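You operate a simulated robot arm through the tools that you are given. There is no shell and no other tool. Be economical: measure what you need, move in short steps, check, and stop when the job is done.

Carry out the task below with a simulated robot arm. There is one attempt and no reset: what you move stays moved.

## Task
Fetch the black pad and set it on top of the white mug.

The check looks at the end state, three seconds after you hand in, the way a careful person would. Anything else that was tipped, shoved, dropped, spilled or broken makes it a failure.

## Robot
A 7-joint arm with a two-finger parallel gripper, fixed in place. Base frame: the origin is at the foot of the arm, x ahead of it, y to its left, z up; the work surface is at about z = 0. Readings come in mm, degrees, newtons and seconds.
With the tool pointing down near the work surface it reaches from about 240 to 620 mm from the base axis. Its first joint turns from -66.0 to 66.0 degrees. Payload 2.6 kg.
The TCP is the grasp point between the finger pads, 30 mm short of the fingertips. In the tool frame z runs along the fingers and y along their closing line. The gripper opens to 94 mm. The fingers are 28 mm wide and 10 mm thick; the gripper's body (50 by 96 mm) begins 55 mm behind the TCP.
Orientation is that of the tool frame in the base frame, as a unit quaternion [x, y, z, w]. With the fingers straight down and closing along the base's y, the tool's x points along the base's -x, its y along +y and its z along -z.

## Interface
- The arm moves only by the tool servo_tool. Its argument "plan" is a list of rows, each a list of 3 entries, a list of its own where there are three numbers: the shift along the base's x, y, z in m, then the turn, a rotation vector about the base's x, y, z in degrees, then the closure, from 0 (fully open) to 1 (shut). In form: [[[x, y, z], [ax, ay, az], gripper], ...]. A call has 1 to 8 rows; each row is the pose to reach, as a shift and turn from the pose commanded when the call began. Each row takes 0.2 s and may step no farther than 50 mm and 8.6 degrees from the row before; otherwise, or with a gripper value out of range, the whole call is refused. A pose out of reach is approached as far as the arm can. The call stops where the force on the tool passes 40 N (or 10 N more than at its start, if that is more) or the arm is blocked; 0.2 s more then pass. The fingers move at their own pace (about 72 mm/s each) and stop on an object; they squeeze with about 43 N. The grip force told is the motor's: it shows also when the fingers shut on nothing. Time passes only in rows, and 0.2 s behind the last, so rows that repeat a pose let the fingers close. It gives the time, the measured TCP pose, the force on the tool (base axes), the opening and the grip force at its end, in the units of the frame above (readings bear some noise).
- Cameras (640 x 400 px; columns grow to the right, rows downward): "scene" is fixed at [22.8, 434.1, 543.8]; the picture's right is [-0.83, -0.56, 0.00], its down [-0.41, 0.62, -0.67] and it looks along [0.37, -0.56, -0.74] (base axes); focal length 303 px, centre (320, 200). "wrist" rides on the gripper at [-37, 0, -58] in the tool frame; the picture's right is [0.00, -1.00, 0.00], its down [0.97, 0.00, -0.24] and it looks along [0.24, 0.00, 0.97] (tool axes); focal length 218 px, centre (320, 200). There is no depth. A picture from a camera that has moved, and an enlarged one, comes with that camera's place and axes in the base frame and with its lens.
- grab_frame(camera): a new picture of that camera. The clock stands still meanwhile.
- enlarge(camera, box): a new picture of the part [left, top, right, bottom] of that camera's present view, enlarged. The clock stands still meanwhile.
- job_done(): hands the job in; it is judged then, once.

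Work in short steps. Places have to be worked out from the pictures, the camera data and where the tool is seen: move nearer, look again, correct. Check each grasp and each placing, and mend what went wrong. You have 90 turns and 36 pictures in all, those below and enlarged ones among them. Open the gripper and draw the arm clear of the work before you hand the job in, unless the task says otherwise; then end with one line.

The tools are called after "Request:" by a JSON object that holds its "fn" and its "kwargs". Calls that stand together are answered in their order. servo_tool: Moves the arm, as the interface text tells. Its arguments: {"type":"object","properties":{"plan":{"type":"array","items":{"type":"array"}}},"required":["plan"]} The other tools are called the same way: grab_frame (camera) takes a picture; enlarge (camera, box) takes an enlarged picture of a part of a camera's view; job_done () hands the job in.

At the start:

```text
time: 0.0
tool_pos: [401.9, 201.5, 255.9]
tool_rot: [0.0, 1.0, 0.001, -0.001]
contact_force: [0.1, -0.1, -0.2]
gripper_width: 94.1
grip_force: 0.0
```

scene: 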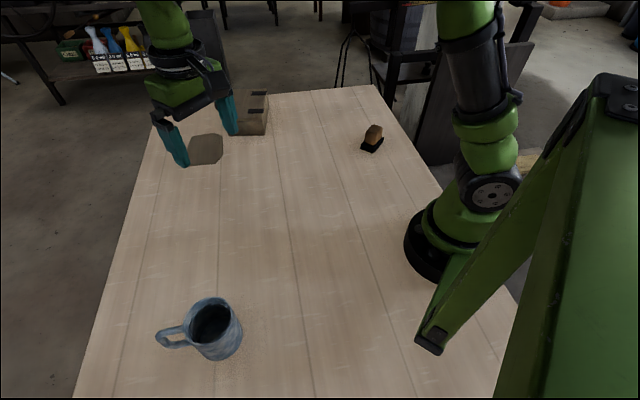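
wrist: 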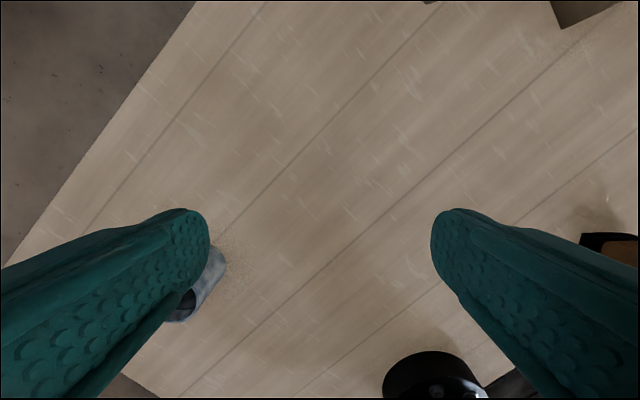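

I'll look closely at the small dark object, and at the mug and far box, before moving.

Request:
{"fn": "enlarge", "kwargs": {"camera": "scene", "box": [332, 110, 412, 160]}}

Request:
{"fn": "enlarge", "kwargs": {"camera": "scene", "box": [140, 280, 268, 360]}}

Request:
{"fn": "enlarge", "kwargs": {"camera": "scene", "box": [180, 70, 308, 150]}}

```text
8.00 times, centred on (372, 135) of scene
camera zoom: at [22.8, 434.1, 543.8], right [-0.83, -0.56, 0.0], down [-0.41, 0.62, -0.67], along [0.37, -0.56, -0.74], focal length 2425 px, centre (-96, 720)
```

zoom: 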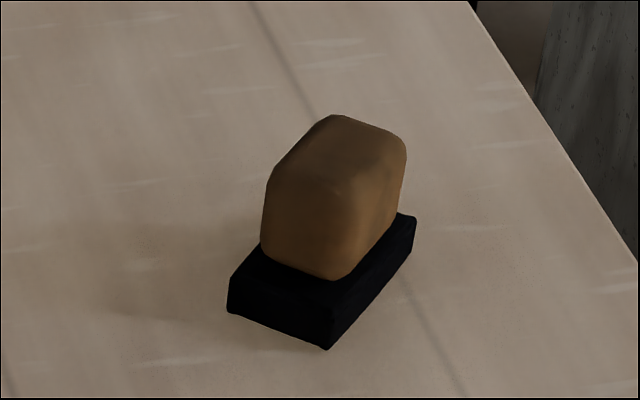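

```text
5.00 times, centred on (204, 320) of scene
camera zoom: at [22.8, 434.1, 543.8], right [-0.83, -0.56, 0.0], down [-0.41, 0.62, -0.67], along [0.37, -0.56, -0.74], focal length 1516 px, centre (900, -400)
```

zoom: 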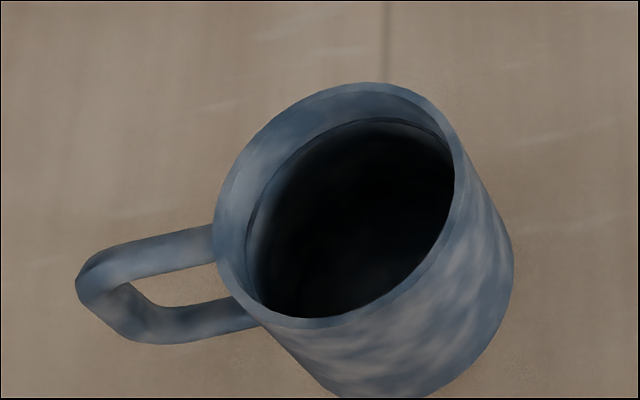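

```text
5.00 times, centred on (244, 110) of scene
camera zoom: at [22.8, 434.1, 543.8], right [-0.83, -0.56, 0.0], down [-0.41, 0.62, -0.67], along [0.37, -0.56, -0.74], focal length 1516 px, centre (700, 650)
```

zoom: 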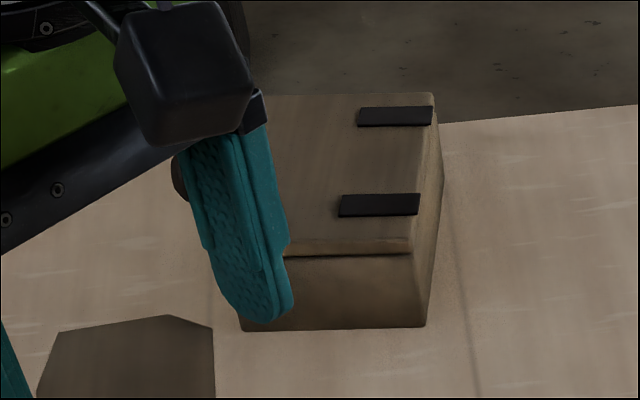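

The black pad carries a brown block, which must come off first; the only mug seen so far looks bluish. I move to a higher central pose to survey the whole table.

Request:
{"fn": "servo_tool", "kwargs": {"plan": [[[0, -0.04, 0.02], [0, 0, 0], 0], [[0, -0.08, 0.04], [0, 0, 0], 0], [[-0.01, -0.12, 0.06], [0, 0, 0], 0], [[-0.02, -0.16, 0.08], [0, 0, 0], 0], [[-0.02, -0.2, 0.1], [0, 0, 0], 0], [[-0.02, -0.24, 0.12], [0, 0, 0], 0]]}}

Request:
{"fn": "grab_frame", "kwargs": {"camera": "wrist"}}

Request:
{"fn": "grab_frame", "kwargs": {"camera": "scene"}}

```text
time: 1.4
tool_pos: [377.9, -38.5, 373.6]
tool_rot: [0.0, 1.0, 0.001, 0.0]
contact_force: [-0.7, 0.7, 0.4]
gripper_width: 94.0
grip_force: 0.0
```

```text
30 pictures are left
camera wrist: at [414.7, -37.8, 432.5], right [0.0, -1.0, 0.0], down [-0.97, 0.0, 0.24], along [-0.24, 0.0, -0.97], focal length 218 px, centre (320, 200)
```

wrist: 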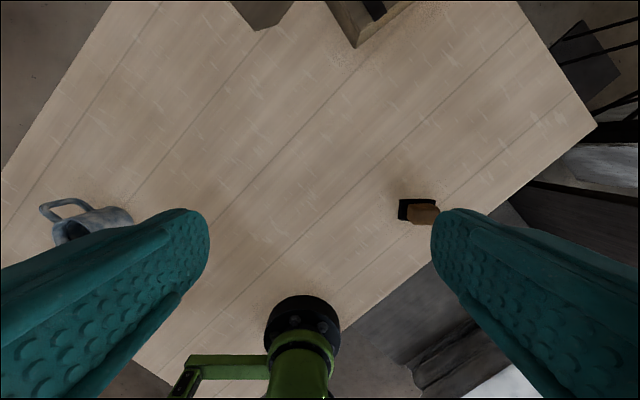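

```text
29 pictures are left
```

scene: 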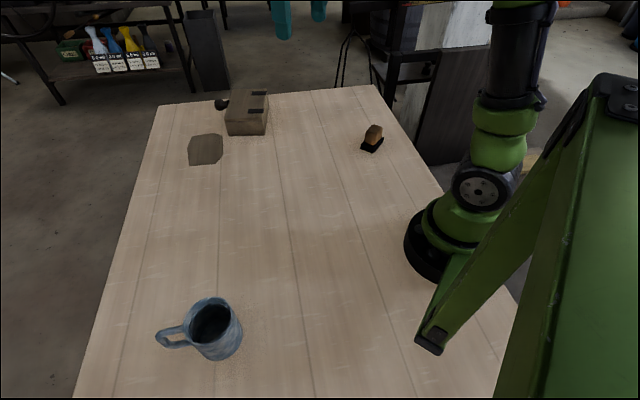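

Wrist triangulation agrees: pad stack near (287, -236). The mug is the only one on the table. I move above the stack to measure it.

Request:
{"fn": "servo_tool", "kwargs": {"plan": [[[-0.01, -0.035, -0.03], [0, 0, 0], 0], [[-0.025, -0.07, -0.06], [0, 0, 0], 0], [[-0.04, -0.105, -0.09], [0, 0, 0], 0], [[-0.055, -0.14, -0.115], [0, 0, 0], 0], [[-0.07, -0.17, -0.14], [0, 0, 0], 0], [[-0.085, -0.198, -0.16], [0, 0, 0], 0]]}}

Request:
{"fn": "grab_frame", "kwargs": {"camera": "wrist"}}

```text
time: 2.8
tool_pos: [297.3, -239.9, 215.4]
tool_rot: [-0.001, 1.0, 0.0, 0.0]
contact_force: [0.6, 0.5, -0.1]
gripper_width: 94.0
grip_force: 0.1
```

```text
28 pictures are left
camera wrist: at [334.1, -238.8, 273.7], right [0.0, -1.0, 0.0], down [-0.97, 0.0, 0.24], along [-0.24, 0.0, -0.97], focal length 218 px, centre (320, 200)
```

wrist: 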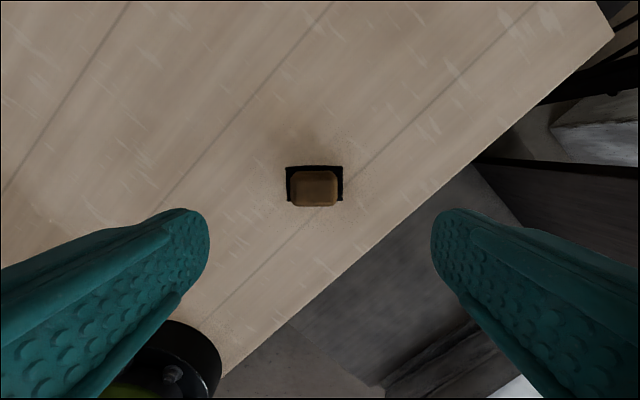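

Request:
{"fn": "enlarge", "kwargs": {"camera": "wrist", "box": [272, 150, 360, 220]}}

```text
5.71 times, centred on (316, 185) of wrist
camera zoom: at [334.1, -238.8, 273.7], right [0.0, -1.0, 0.0], down [-0.97, 0.0, 0.24], along [-0.24, 0.0, -0.97], focal length 1247 px, centre (343, 286)
```

zoom: 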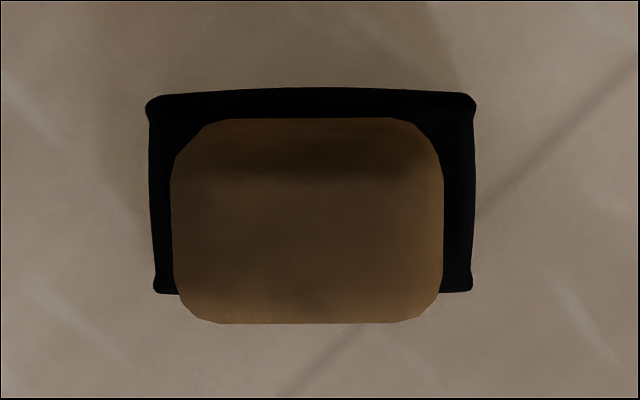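

The stack is axis-aligned: pad about 66 (y) × 40 (x) × 20 mm centred near (289, -235), block about 46 × 35, top near z = 65. I align over the block and descend partway with the fingers open.

Request:
{"fn": "servo_tool", "kwargs": {"plan": [[[-0.006, 0.003, -0.03], [0, 0, 0], 0], [[-0.006, 0.003, -0.06], [0, 0, 0], 0], [[-0.006, 0.003, -0.09], [0, 0, 0], 0], [[-0.006, 0.003, -0.11], [0, 0, 0], 0], [[-0.006, 0.003, -0.11], [0, 0, 0], 0]]}}

Request:
{"fn": "grab_frame", "kwargs": {"camera": "wrist"}}

Request:
{"fn": "enlarge", "kwargs": {"camera": "scene", "box": [332, 100, 428, 160]}}

```text
time: 4.0
tool_pos: [292.1, -232.0, 103.3]
tool_rot: [0.0, 1.0, 0.0, 0.0]
contact_force: [-0.4, -0.3, 0.2]
gripper_width: 94.1
grip_force: 0.1
```

```text
26 pictures are left
camera wrist: at [327.9, -231.4, 161.0], right [0.0, -1.0, 0.0], down [-0.97, 0.0, 0.24], along [-0.24, 0.0, -0.97], focal length 218 px, centre (320, 200)
```

wrist: 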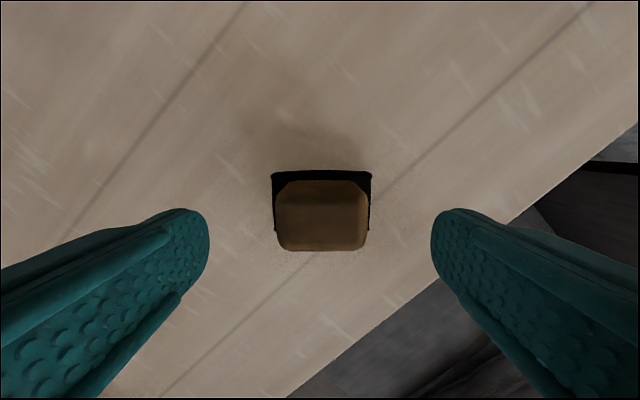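

```text
6.67 times, centred on (380, 130) of scene
camera zoom: at [22.8, 434.1, 543.8], right [-0.83, -0.56, 0.0], down [-0.41, 0.62, -0.67], along [0.37, -0.56, -0.74], focal length 2021 px, centre (-80, 667)
```

zoom: 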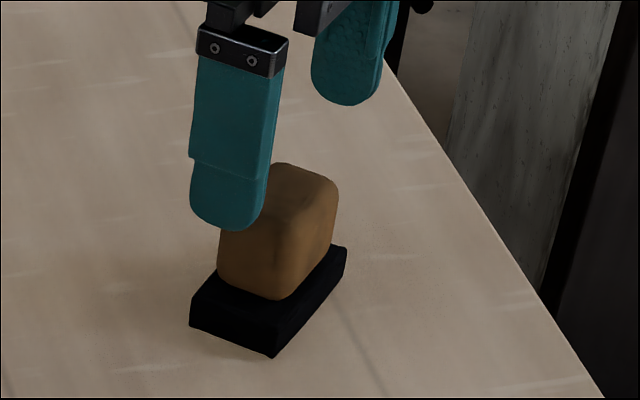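

The block is centred between the fingers. I descend to z ≈ 57 (tips about 7 mm above the pad top) and close on the block.

Request:
{"fn": "servo_tool", "kwargs": {"plan": [[[0.002, 0, -0.025], [0, 0, 0], 0], [[0.002, 0, -0.048], [0, 0, 0], 0], [[0.002, 0, -0.048], [0, 0, 0], 0.3], [[0.002, 0, -0.048], [0, 0, 0], 0.6], [[0.002, 0, -0.048], [0, 0, 0], 0.8], [[0.002, 0, -0.048], [0, 0, 0], 0.8]]}}

Request:
{"fn": "enlarge", "kwargs": {"camera": "scene", "box": [332, 100, 428, 160]}}

```text
time: 5.4
tool_pos: [291.8, -231.7, 56.3]
tool_rot: [0.001, 1.0, 0.0, 0.0]
contact_force: [0.0, -0.2, 0.2]
gripper_width: 53.6
grip_force: 42.5
```

```text
6.67 times, centred on (380, 130) of scene
camera zoom: at [22.8, 434.1, 543.8], right [-0.83, -0.56, 0.0], down [-0.41, 0.62, -0.67], along [0.37, -0.56, -0.74], focal length 2021 px, centre (-80, 667)
```

zoom: 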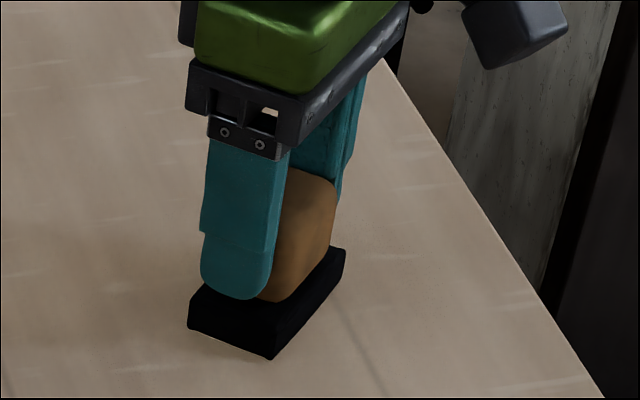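

Firm grip at 53.6 mm. I lift slowly and check that only the block comes up.

Request:
{"fn": "servo_tool", "kwargs": {"plan": [[[0, 0, 0.01], [0, 0, 0], 0.8], [[0, 0, 0.025], [0, 0, 0], 0.8], [[0, 0, 0.045], [0, 0, 0], 0.8], [[0, 0, 0.045], [0, 0, 0], 0.8]]}}

Request:
{"fn": "enlarge", "kwargs": {"camera": "scene", "box": [332, 90, 428, 150]}}

```text
time: 6.4
tool_pos: [293.5, -232.0, 103.3]
tool_rot: [0.001, 1.0, 0.0, 0.001]
contact_force: [0.4, 0.3, -1.7]
gripper_width: 53.4
grip_force: 42.9
```

```text
6.67 times, centred on (380, 120) of scene
camera zoom: at [22.8, 434.1, 543.8], right [-0.83, -0.56, 0.0], down [-0.41, 0.62, -0.67], along [0.37, -0.56, -0.74], focal length 2021 px, centre (-80, 733)
```

zoom: 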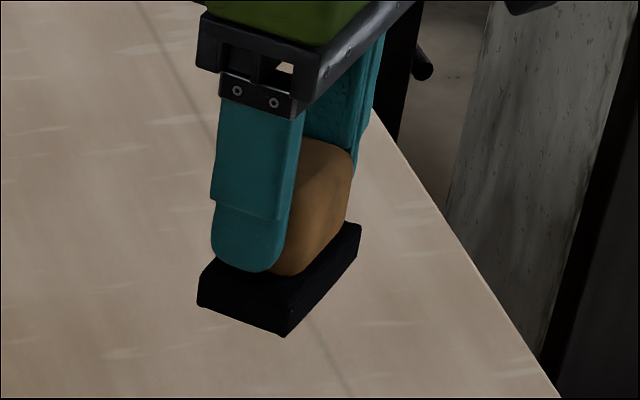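

The black pad rose with the block: they are one piece, with the block acting as the pad's handle, so I carry it as a unit. I lift and swing round toward the mug, yawing the tool so the wrist camera faces outward.

Request:
{"fn": "servo_tool", "kwargs": {"plan": [[[0.0276, 0.0317, 0.02], [0, 0, 4], 0.8], [[0.0482, 0.0693, 0.04], [0, 0, 8], 0.8], [[0.0644, 0.1089, 0.06], [0, 0, 12], 0.8], [[0.076, 0.1502, 0.08], [0, 0, 16], 0.8], [[0.0829, 0.1925, 0.1], [0, 0, 20], 0.8], [[0.085, 0.2353, 0.12], [0, 0, 24], 0.8], [[0.0822, 0.2781, 0.14], [0, 0, 28], 0.8], [[0.0746, 0.3202, 0.155], [0, 0, 32], 0.8]]}}

Request:
{"fn": "grab_frame", "kwargs": {"camera": "wrist"}}

```text
time: 8.2
tool_pos: [366.1, 87.5, 255.1]
tool_rot: [-0.276, 0.961, 0.0, 0.0]
contact_force: [0.0, 0.2, -1.9]
gripper_width: 53.7
grip_force: 43.1
```

```text
22 pictures are left
camera wrist: at [397.8, 107.6, 313.2], right [0.53, -0.85, 0.0], down [-0.82, -0.51, 0.24], along [-0.2, -0.13, -0.97], focal length 218 px, centre (320, 200)
```

wrist: 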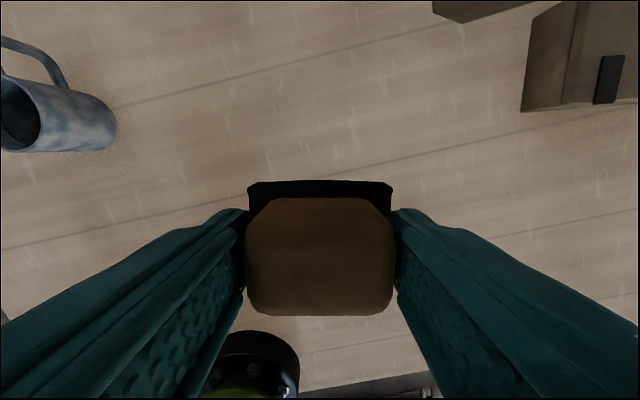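

The mug is up and left in this view, well clear below the load. I continue the arc to a place just short of the mug for an overhead look.

Request:
{"fn": "servo_tool", "kwargs": {"plan": [[[-0.0131, 0.0401, 0.005], [0, 0, 4], 0.8], [[-0.0305, 0.0784, 0.01], [0, 0, 8], 0.8], [[-0.0529, 0.1138, 0.015], [0, 0, 12], 0.8], [[-0.0789, 0.1464, 0.02], [0, 0, 16], 0.8], [[-0.1076, 0.1764, 0.025], [0, 0, 20], 0.8], [[-0.1398, 0.2034, 0.03], [0, 0, 24], 0.8], [[-0.1398, 0.2034, 0.03], [0, 0, 24], 0.8]]}}

Request:
{"fn": "grab_frame", "kwargs": {"camera": "wrist"}}

Request:
{"fn": "grab_frame", "kwargs": {"camera": "scene"}}

```text
time: 9.8
tool_pos: [228.2, 289.7, 286.6]
tool_rot: [-0.47, 0.882, 0.001, 0.0]
contact_force: [0.6, 0.3, -1.3]
gripper_width: 53.7
grip_force: 42.9
```

```text
21 pictures are left
camera wrist: at [248.0, 321.8, 342.8], right [0.83, -0.56, 0.0], down [-0.54, -0.81, 0.24], along [-0.13, -0.2, -0.97], focal length 218 px, centre (320, 200)
```

wrist: 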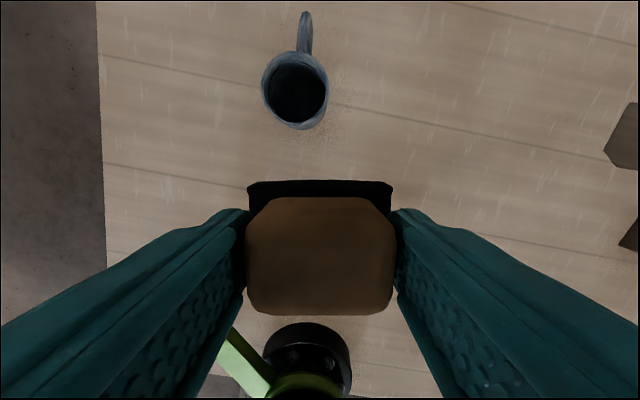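

```text
20 pictures are left
```

scene: 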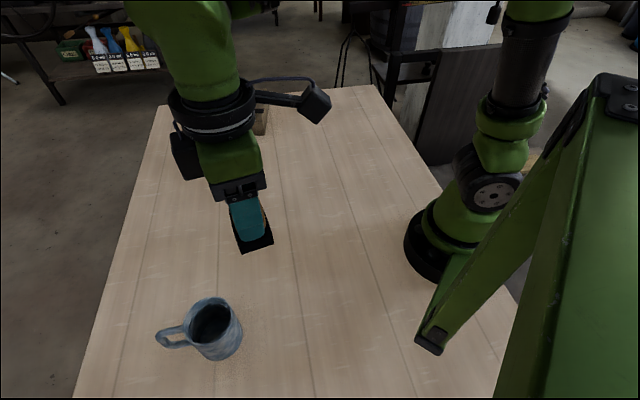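

Request:
{"fn": "enlarge", "kwargs": {"camera": "wrist", "box": [239, 50, 351, 140]}}

```text
4.44 times, centred on (295, 95) of wrist
camera zoom: at [248.0, 321.8, 342.8], right [0.83, -0.56, 0.0], down [-0.54, -0.81, 0.24], along [-0.13, -0.2, -0.97], focal length 970 px, centre (431, 667)
```

zoom: 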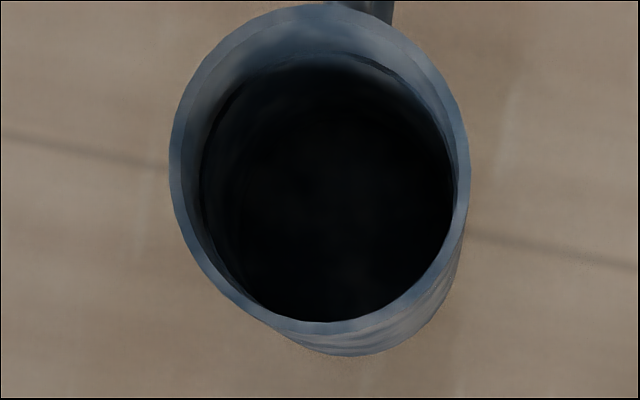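

Triangulating both views puts the mug rim centre near (260, 385), rim height about 80–95 mm, outer diameter about 73 mm (inner about 65), so the 66 × 40 pad can bridge it. I move over it and stay high for now.

Request:
{"fn": "servo_tool", "kwargs": {"plan": [[[0.01, 0.03, -0.01], [0, 0, 0], 0.8], [[0.02, 0.06, -0.02], [0, 0, 0], 0.8], [[0.032, 0.094, -0.03], [0, 0, 0], 0.8], [[0.032, 0.094, -0.06], [0, 0, 0], 0.8], [[0.032, 0.094, -0.09], [0, 0, 0], 0.8], [[0.032, 0.094, -0.09], [0, 0, 0], 0.8]]}}

Request:
{"fn": "grab_frame", "kwargs": {"camera": "wrist"}}

Request:
{"fn": "enlarge", "kwargs": {"camera": "scene", "box": [108, 220, 300, 340]}}

```text
time: 11.2
tool_pos: [259.1, 385.5, 196.5]
tool_rot: [-0.47, 0.883, 0.001, 0.0]
contact_force: [0.2, 0.1, -1.7]
gripper_width: 53.6
grip_force: 42.5
```

```text
18 pictures are left
camera wrist: at [279.6, 416.8, 253.7], right [0.83, -0.56, 0.0], down [-0.54, -0.8, 0.24], along [-0.13, -0.2, -0.97], focal length 218 px, centre (320, 200)
```

wrist: 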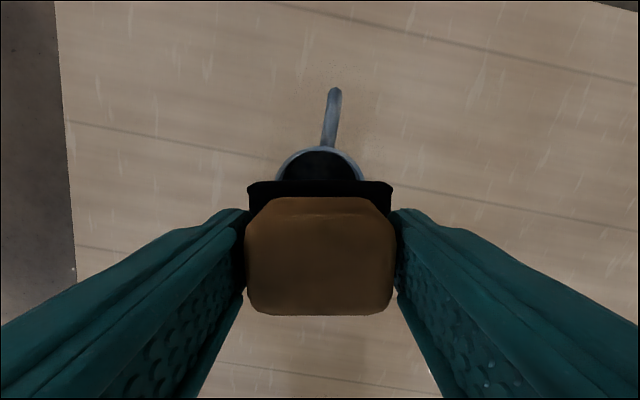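

```text
3.33 times, centred on (204, 280) of scene
camera zoom: at [22.8, 434.1, 543.8], right [-0.83, -0.56, 0.0], down [-0.41, 0.62, -0.67], along [0.37, -0.56, -0.74], focal length 1010 px, centre (707, -67)
```

zoom: 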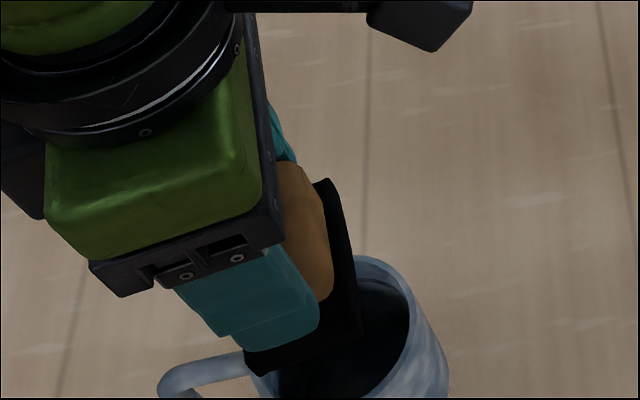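

Laterally centred, and the far rim edge lies ~36 mm beyond the TCP, matching the mug radius. I lower to just above the rim estimate and check.

Request:
{"fn": "servo_tool", "kwargs": {"plan": [[[0, 0, -0.015], [0, 0, 0], 0.8], [[0, 0, -0.03], [0, 0, 0], 0.8], [[0, 0, -0.038], [0, 0, 0], 0.8], [[0, 0, -0.038], [0, 0, 0], 0.8]]}}

Request:
{"fn": "enlarge", "kwargs": {"camera": "scene", "box": [140, 260, 268, 340]}}

Request:
{"fn": "grab_frame", "kwargs": {"camera": "wrist"}}

```text
time: 12.2
tool_pos: [259.9, 383.5, 158.8]
tool_rot: [-0.469, 0.883, 0.0, -0.001]
contact_force: [0.4, -0.8, -1.8]
gripper_width: 53.7
grip_force: 42.3
```

```text
5.00 times, centred on (204, 300) of scene
camera zoom: at [22.8, 434.1, 543.8], right [-0.83, -0.56, 0.0], down [-0.41, 0.62, -0.67], along [0.37, -0.56, -0.74], focal length 1516 px, centre (900, -300)
```

zoom: 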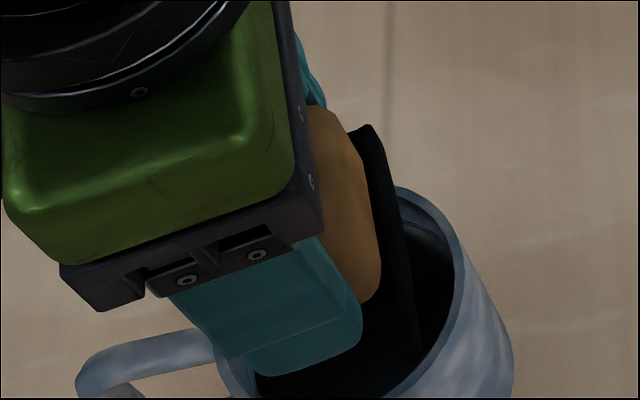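

```text
15 pictures are left
camera wrist: at [279.3, 415.7, 216.8], right [0.83, -0.56, 0.0], down [-0.54, -0.8, 0.24], along [-0.13, -0.2, -0.97], focal length 218 px, centre (320, 200)
```

wrist: 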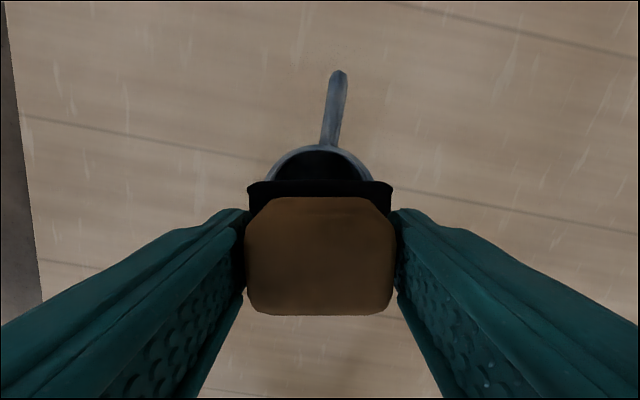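

Still centred with no contact yet (force only the load's weight). I lower in 3 mm steps watching for contact.

Request:
{"fn": "servo_tool", "kwargs": {"plan": [[[0, 0, -0.003], [0, 0, 0], 0.8], [[0, 0, -0.006], [0, 0, 0], 0.8], [[0, 0, -0.009], [0, 0, 0], 0.8], [[0, 0, -0.009], [0, 0, 0], 0.8]]}}

```text
time: 13.2
tool_pos: [258.6, 385.5, 149.9]
tool_rot: [-0.47, 0.883, 0.001, 0.0]
contact_force: [0.1, -0.4, -0.8]
gripper_width: 53.5
grip_force: 42.9
```

No clear contact at z = 150. I go on in 2 mm steps.

Request:
{"fn": "servo_tool", "kwargs": {"plan": [[[0, 0, -0.002], [0, 0, 0], 0.8], [[0, 0, -0.004], [0, 0, 0], 0.8], [[0, 0, -0.004], [0, 0, 0], 0.8]]}}

Request:
{"fn": "enlarge", "kwargs": {"camera": "scene", "box": [156, 280, 252, 340]}}

```text
time: 14.0
tool_pos: [258.3, 383.3, 147.9]
tool_rot: [-0.47, 0.883, -0.001, 0.0]
contact_force: [-0.5, 0.0, -0.8]
gripper_width: 53.6
grip_force: 43.4
```

```text
6.67 times, centred on (204, 310) of scene
camera zoom: at [22.8, 434.1, 543.8], right [-0.83, -0.56, 0.0], down [-0.41, 0.62, -0.67], along [0.37, -0.56, -0.74], focal length 2021 px, centre (1093, -533)
```

zoom: 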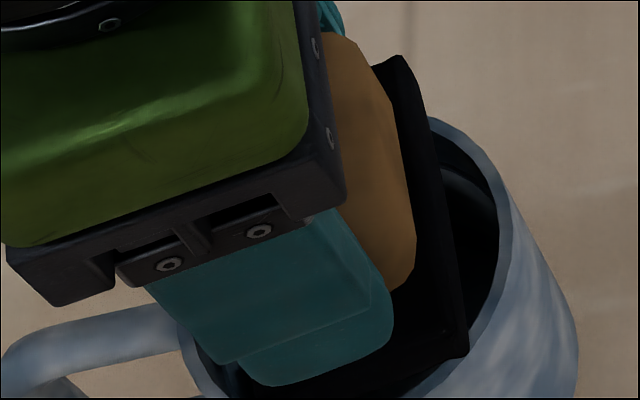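

Pad is just above the rim and the near corner is about to land on it. I continue in 2 mm steps until the load comes off.

Request:
{"fn": "servo_tool", "kwargs": {"plan": [[[0, 0, -0.002], [0, 0, 0], 0.8], [[0, 0, -0.004], [0, 0, 0], 0.8], [[0, 0, -0.004], [0, 0, 0], 0.8]]}}

```text
time: 14.8
tool_pos: [260.1, 384.1, 143.0]
tool_rot: [-0.47, 0.883, 0.0, 0.0]
contact_force: [0.2, -0.9, 0.1]
gripper_width: 53.5
grip_force: 43.1
```

The z force is drifting toward zero but not clearly in contact. I lower a little more.

Request:
{"fn": "servo_tool", "kwargs": {"plan": [[[0, 0, -0.001], [0, 0, 0], 0.8], [[0, 0, -0.002], [0, 0, 0], 0.8], [[0, 0, -0.002], [0, 0, 0], 0.8]]}}

Request:
{"fn": "enlarge", "kwargs": {"camera": "scene", "box": [172, 290, 268, 350]}}

```text
time: 15.6
tool_pos: [260.6, 384.5, 141.5]
tool_rot: [-0.469, 0.883, 0.001, 0.0]
contact_force: [-3.9, -5.6, 18.2]
gripper_width: 53.5
grip_force: 42.8
```

```text
6.67 times, centred on (220, 320) of scene
camera zoom: at [22.8, 434.0, 543.9], right [-0.83, -0.56, 0.0], down [-0.41, 0.62, -0.67], along [0.37, -0.56, -0.74], focal length 2021 px, centre (987, -600)
```

zoom: 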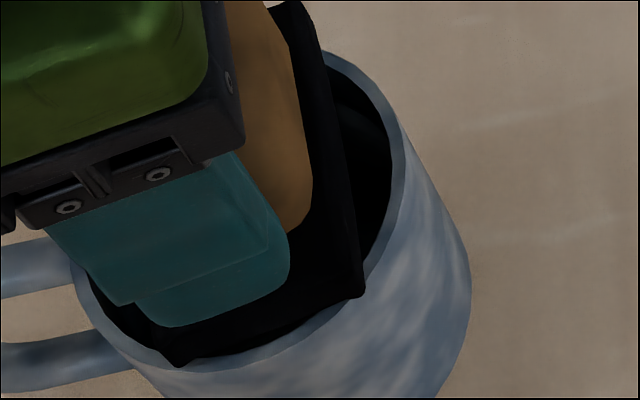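

Contact: +18 N, and the pad corners sit on the rim band. I check from the wrist before letting go, easing up 1 mm to unload.

Request:
{"fn": "servo_tool", "kwargs": {"plan": [[[0, 0, 0.001], [0, 0, 0], 0.8], [[0, 0, 0.001], [0, 0, 0], 0.8]]}}

Request:
{"fn": "enlarge", "kwargs": {"camera": "wrist", "box": [224, 110, 416, 230]}}

```text
time: 16.2
tool_pos: [260.9, 383.1, 141.9]
tool_rot: [-0.47, 0.883, 0.0, 0.002]
contact_force: [0.2, -0.5, 13.9]
gripper_width: 53.4
grip_force: 42.9
```

```text
3.33 times, centred on (320, 170) of wrist
camera zoom: at [280.0, 415.5, 199.9], right [0.83, -0.56, 0.0], down [-0.54, -0.81, 0.24], along [-0.13, -0.2, -0.97], focal length 728 px, centre (320, 300)
```

zoom: 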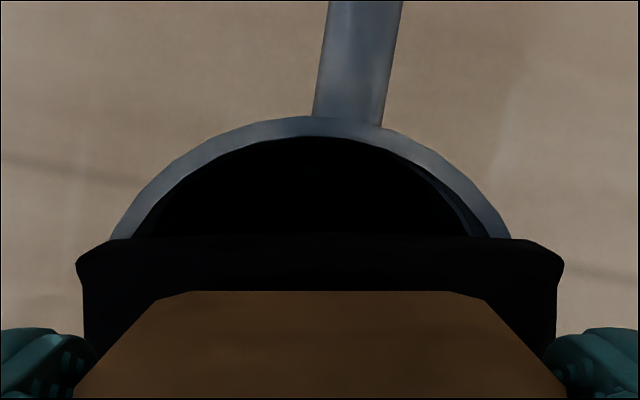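

Pad ends overlap the rim evenly on both sides (about 1.4 mm off centre). I unload the remaining force slightly, then open gradually.

Request:
{"fn": "servo_tool", "kwargs": {"plan": [[[0, 0, 0.0007], [0, 0, 0], 0.8], [[0, 0, 0.0007], [0, 0, 0], 0.4], [[0, 0, 0.0007], [0, 0, 0], 0.2], [[0, 0, 0.0007], [0, 0, 0], 0], [[0, 0, 0.0007], [0, 0, 0], 0]]}}

Request:
{"fn": "grab_frame", "kwargs": {"camera": "wrist"}}

Request:
{"fn": "enlarge", "kwargs": {"camera": "scene", "box": [156, 280, 252, 340]}}

```text
time: 17.4
tool_pos: [259.0, 383.7, 142.8]
tool_rot: [-0.469, 0.883, 0.0, -0.001]
contact_force: [-0.6, 0.4, 0.2]
gripper_width: 94.1
grip_force: 0.1
```

```text
11 pictures are left
camera wrist: at [279.4, 415.2, 199.9], right [0.83, -0.56, 0.0], down [-0.54, -0.81, 0.24], along [-0.13, -0.2, -0.97], focal length 218 px, centre (320, 200)
```

wrist: 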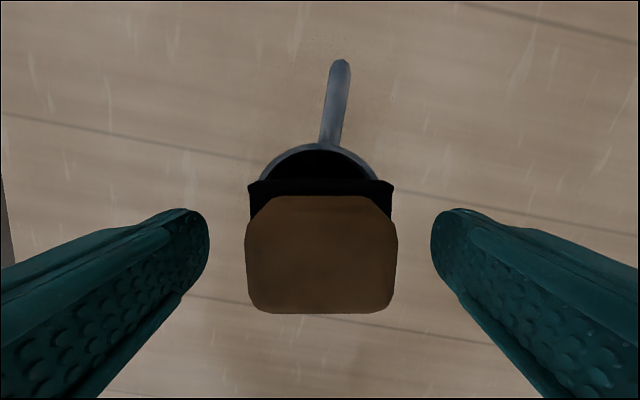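

```text
6.67 times, centred on (204, 310) of scene
camera zoom: at [22.8, 434.1, 543.8], right [-0.83, -0.56, 0.0], down [-0.41, 0.62, -0.67], along [0.37, -0.56, -0.74], focal length 2021 px, centre (1093, -533)
```

zoom: 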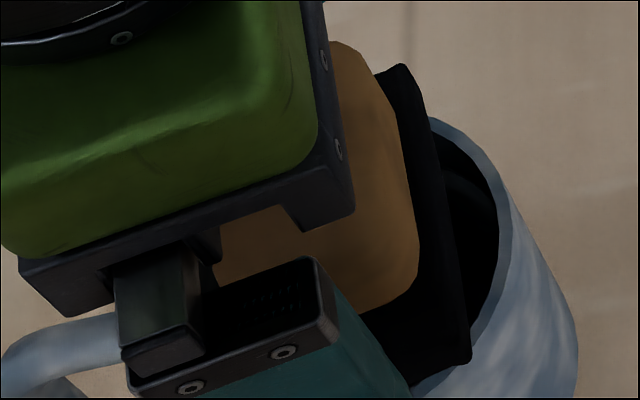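

The pad stayed put on release, and the fingers are fully clear. I rise straight up, then draw back.

Request:
{"fn": "servo_tool", "kwargs": {"plan": [[[0, 0, 0.02], [0, 0, 0], 0], [[0, 0, 0.045], [0, 0, 0], 0], [[0, 0, 0.08], [0, 0, 0], 0], [[0, 0, 0.12], [0, 0, 0], 0], [[0.03, -0.03, 0.13], [0, 0, -4], 0], [[0.06, -0.065, 0.13], [0, 0, -8], 0], [[0.085, -0.1, 0.13], [0, 0, -12], 0], [[0.1, -0.14, 0.13], [0, 0, -16], 0]]}}

Request:
{"fn": "enlarge", "kwargs": {"camera": "scene", "box": [140, 275, 268, 355]}}

Request:
{"fn": "grab_frame", "kwargs": {"camera": "scene"}}

```text
time: 19.2
tool_pos: [358.9, 244.8, 271.2]
tool_rot: [-0.342, 0.94, -0.001, 0.0]
contact_force: [0.2, -0.6, -1.4]
gripper_width: 94.1
grip_force: 0.0
```

```text
5.00 times, centred on (204, 315) of scene
camera zoom: at [22.8, 434.1, 543.8], right [-0.83, -0.56, 0.0], down [-0.41, 0.62, -0.67], along [0.37, -0.56, -0.74], focal length 1516 px, centre (900, -375)
```

zoom: 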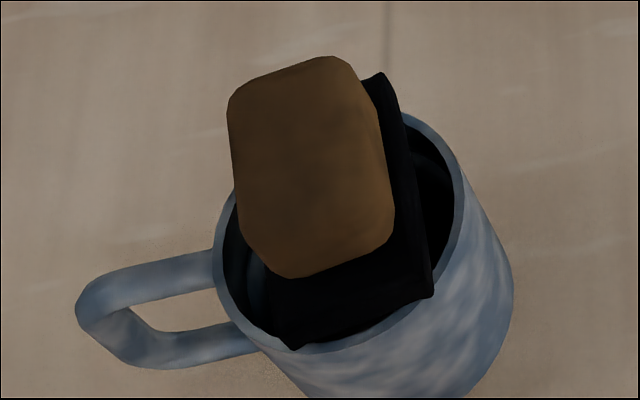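

```text
8 pictures are left
```

scene: 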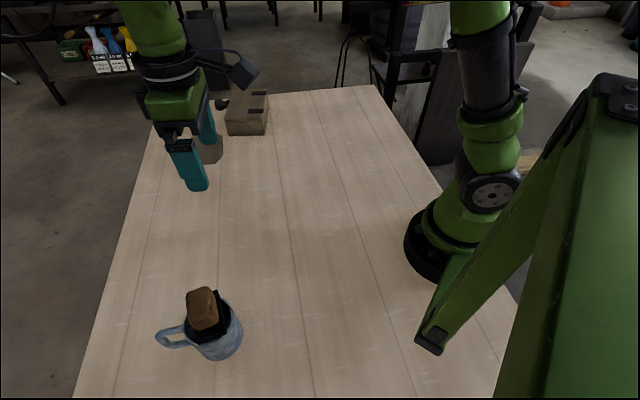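

The pad rests across the rim and the mug hasn't moved. I wait a moment and look again to confirm it's stable.

Request:
{"fn": "servo_tool", "kwargs": {"plan": [[[0, -0.04, 0], [0, 0, 0], 0], [[0, -0.08, 0], [0, 0, 0], 0], [[0, -0.08, 0], [0, 0, 0], 0], [[0, -0.08, 0], [0, 0, 0], 0], [[0, -0.08, 0], [0, 0, 0], 0], [[0, -0.08, 0], [0, 0, 0], 0]]}}

Request:
{"fn": "enlarge", "kwargs": {"camera": "scene", "box": [140, 275, 268, 355]}}

```text
time: 20.6
tool_pos: [358.2, 164.7, 271.2]
tool_rot: [-0.342, 0.94, -0.001, 0.0]
contact_force: [-0.2, -1.3, -0.4]
gripper_width: 94.1
grip_force: 0.0
```

```text
5.00 times, centred on (204, 315) of scene
camera zoom: at [22.8, 434.1, 543.8], right [-0.83, -0.56, 0.0], down [-0.41, 0.62, -0.67], along [0.37, -0.56, -0.74], focal length 1516 px, centre (900, -375)
```

zoom: 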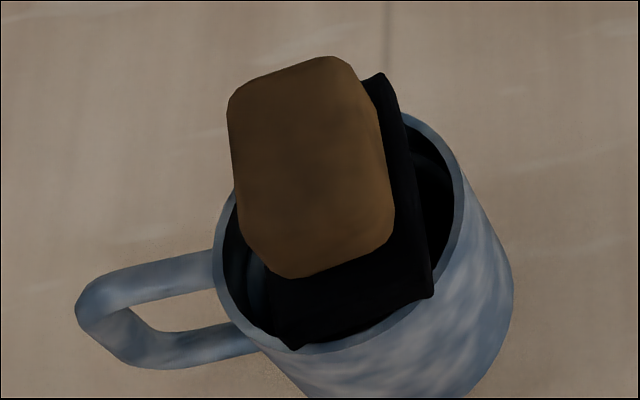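

The picture is unchanged, so the pad is stable on the mug, and the arm is clear with the gripper open. I hand in.

Request:
{"fn": "job_done", "kwargs": {}}

```text
The job is handed in.
```

The black pad, with the brown block fixed to it, is resting steady across the rim of the only mug on the table (it looks bluish rather than white), and nothing else was moved.
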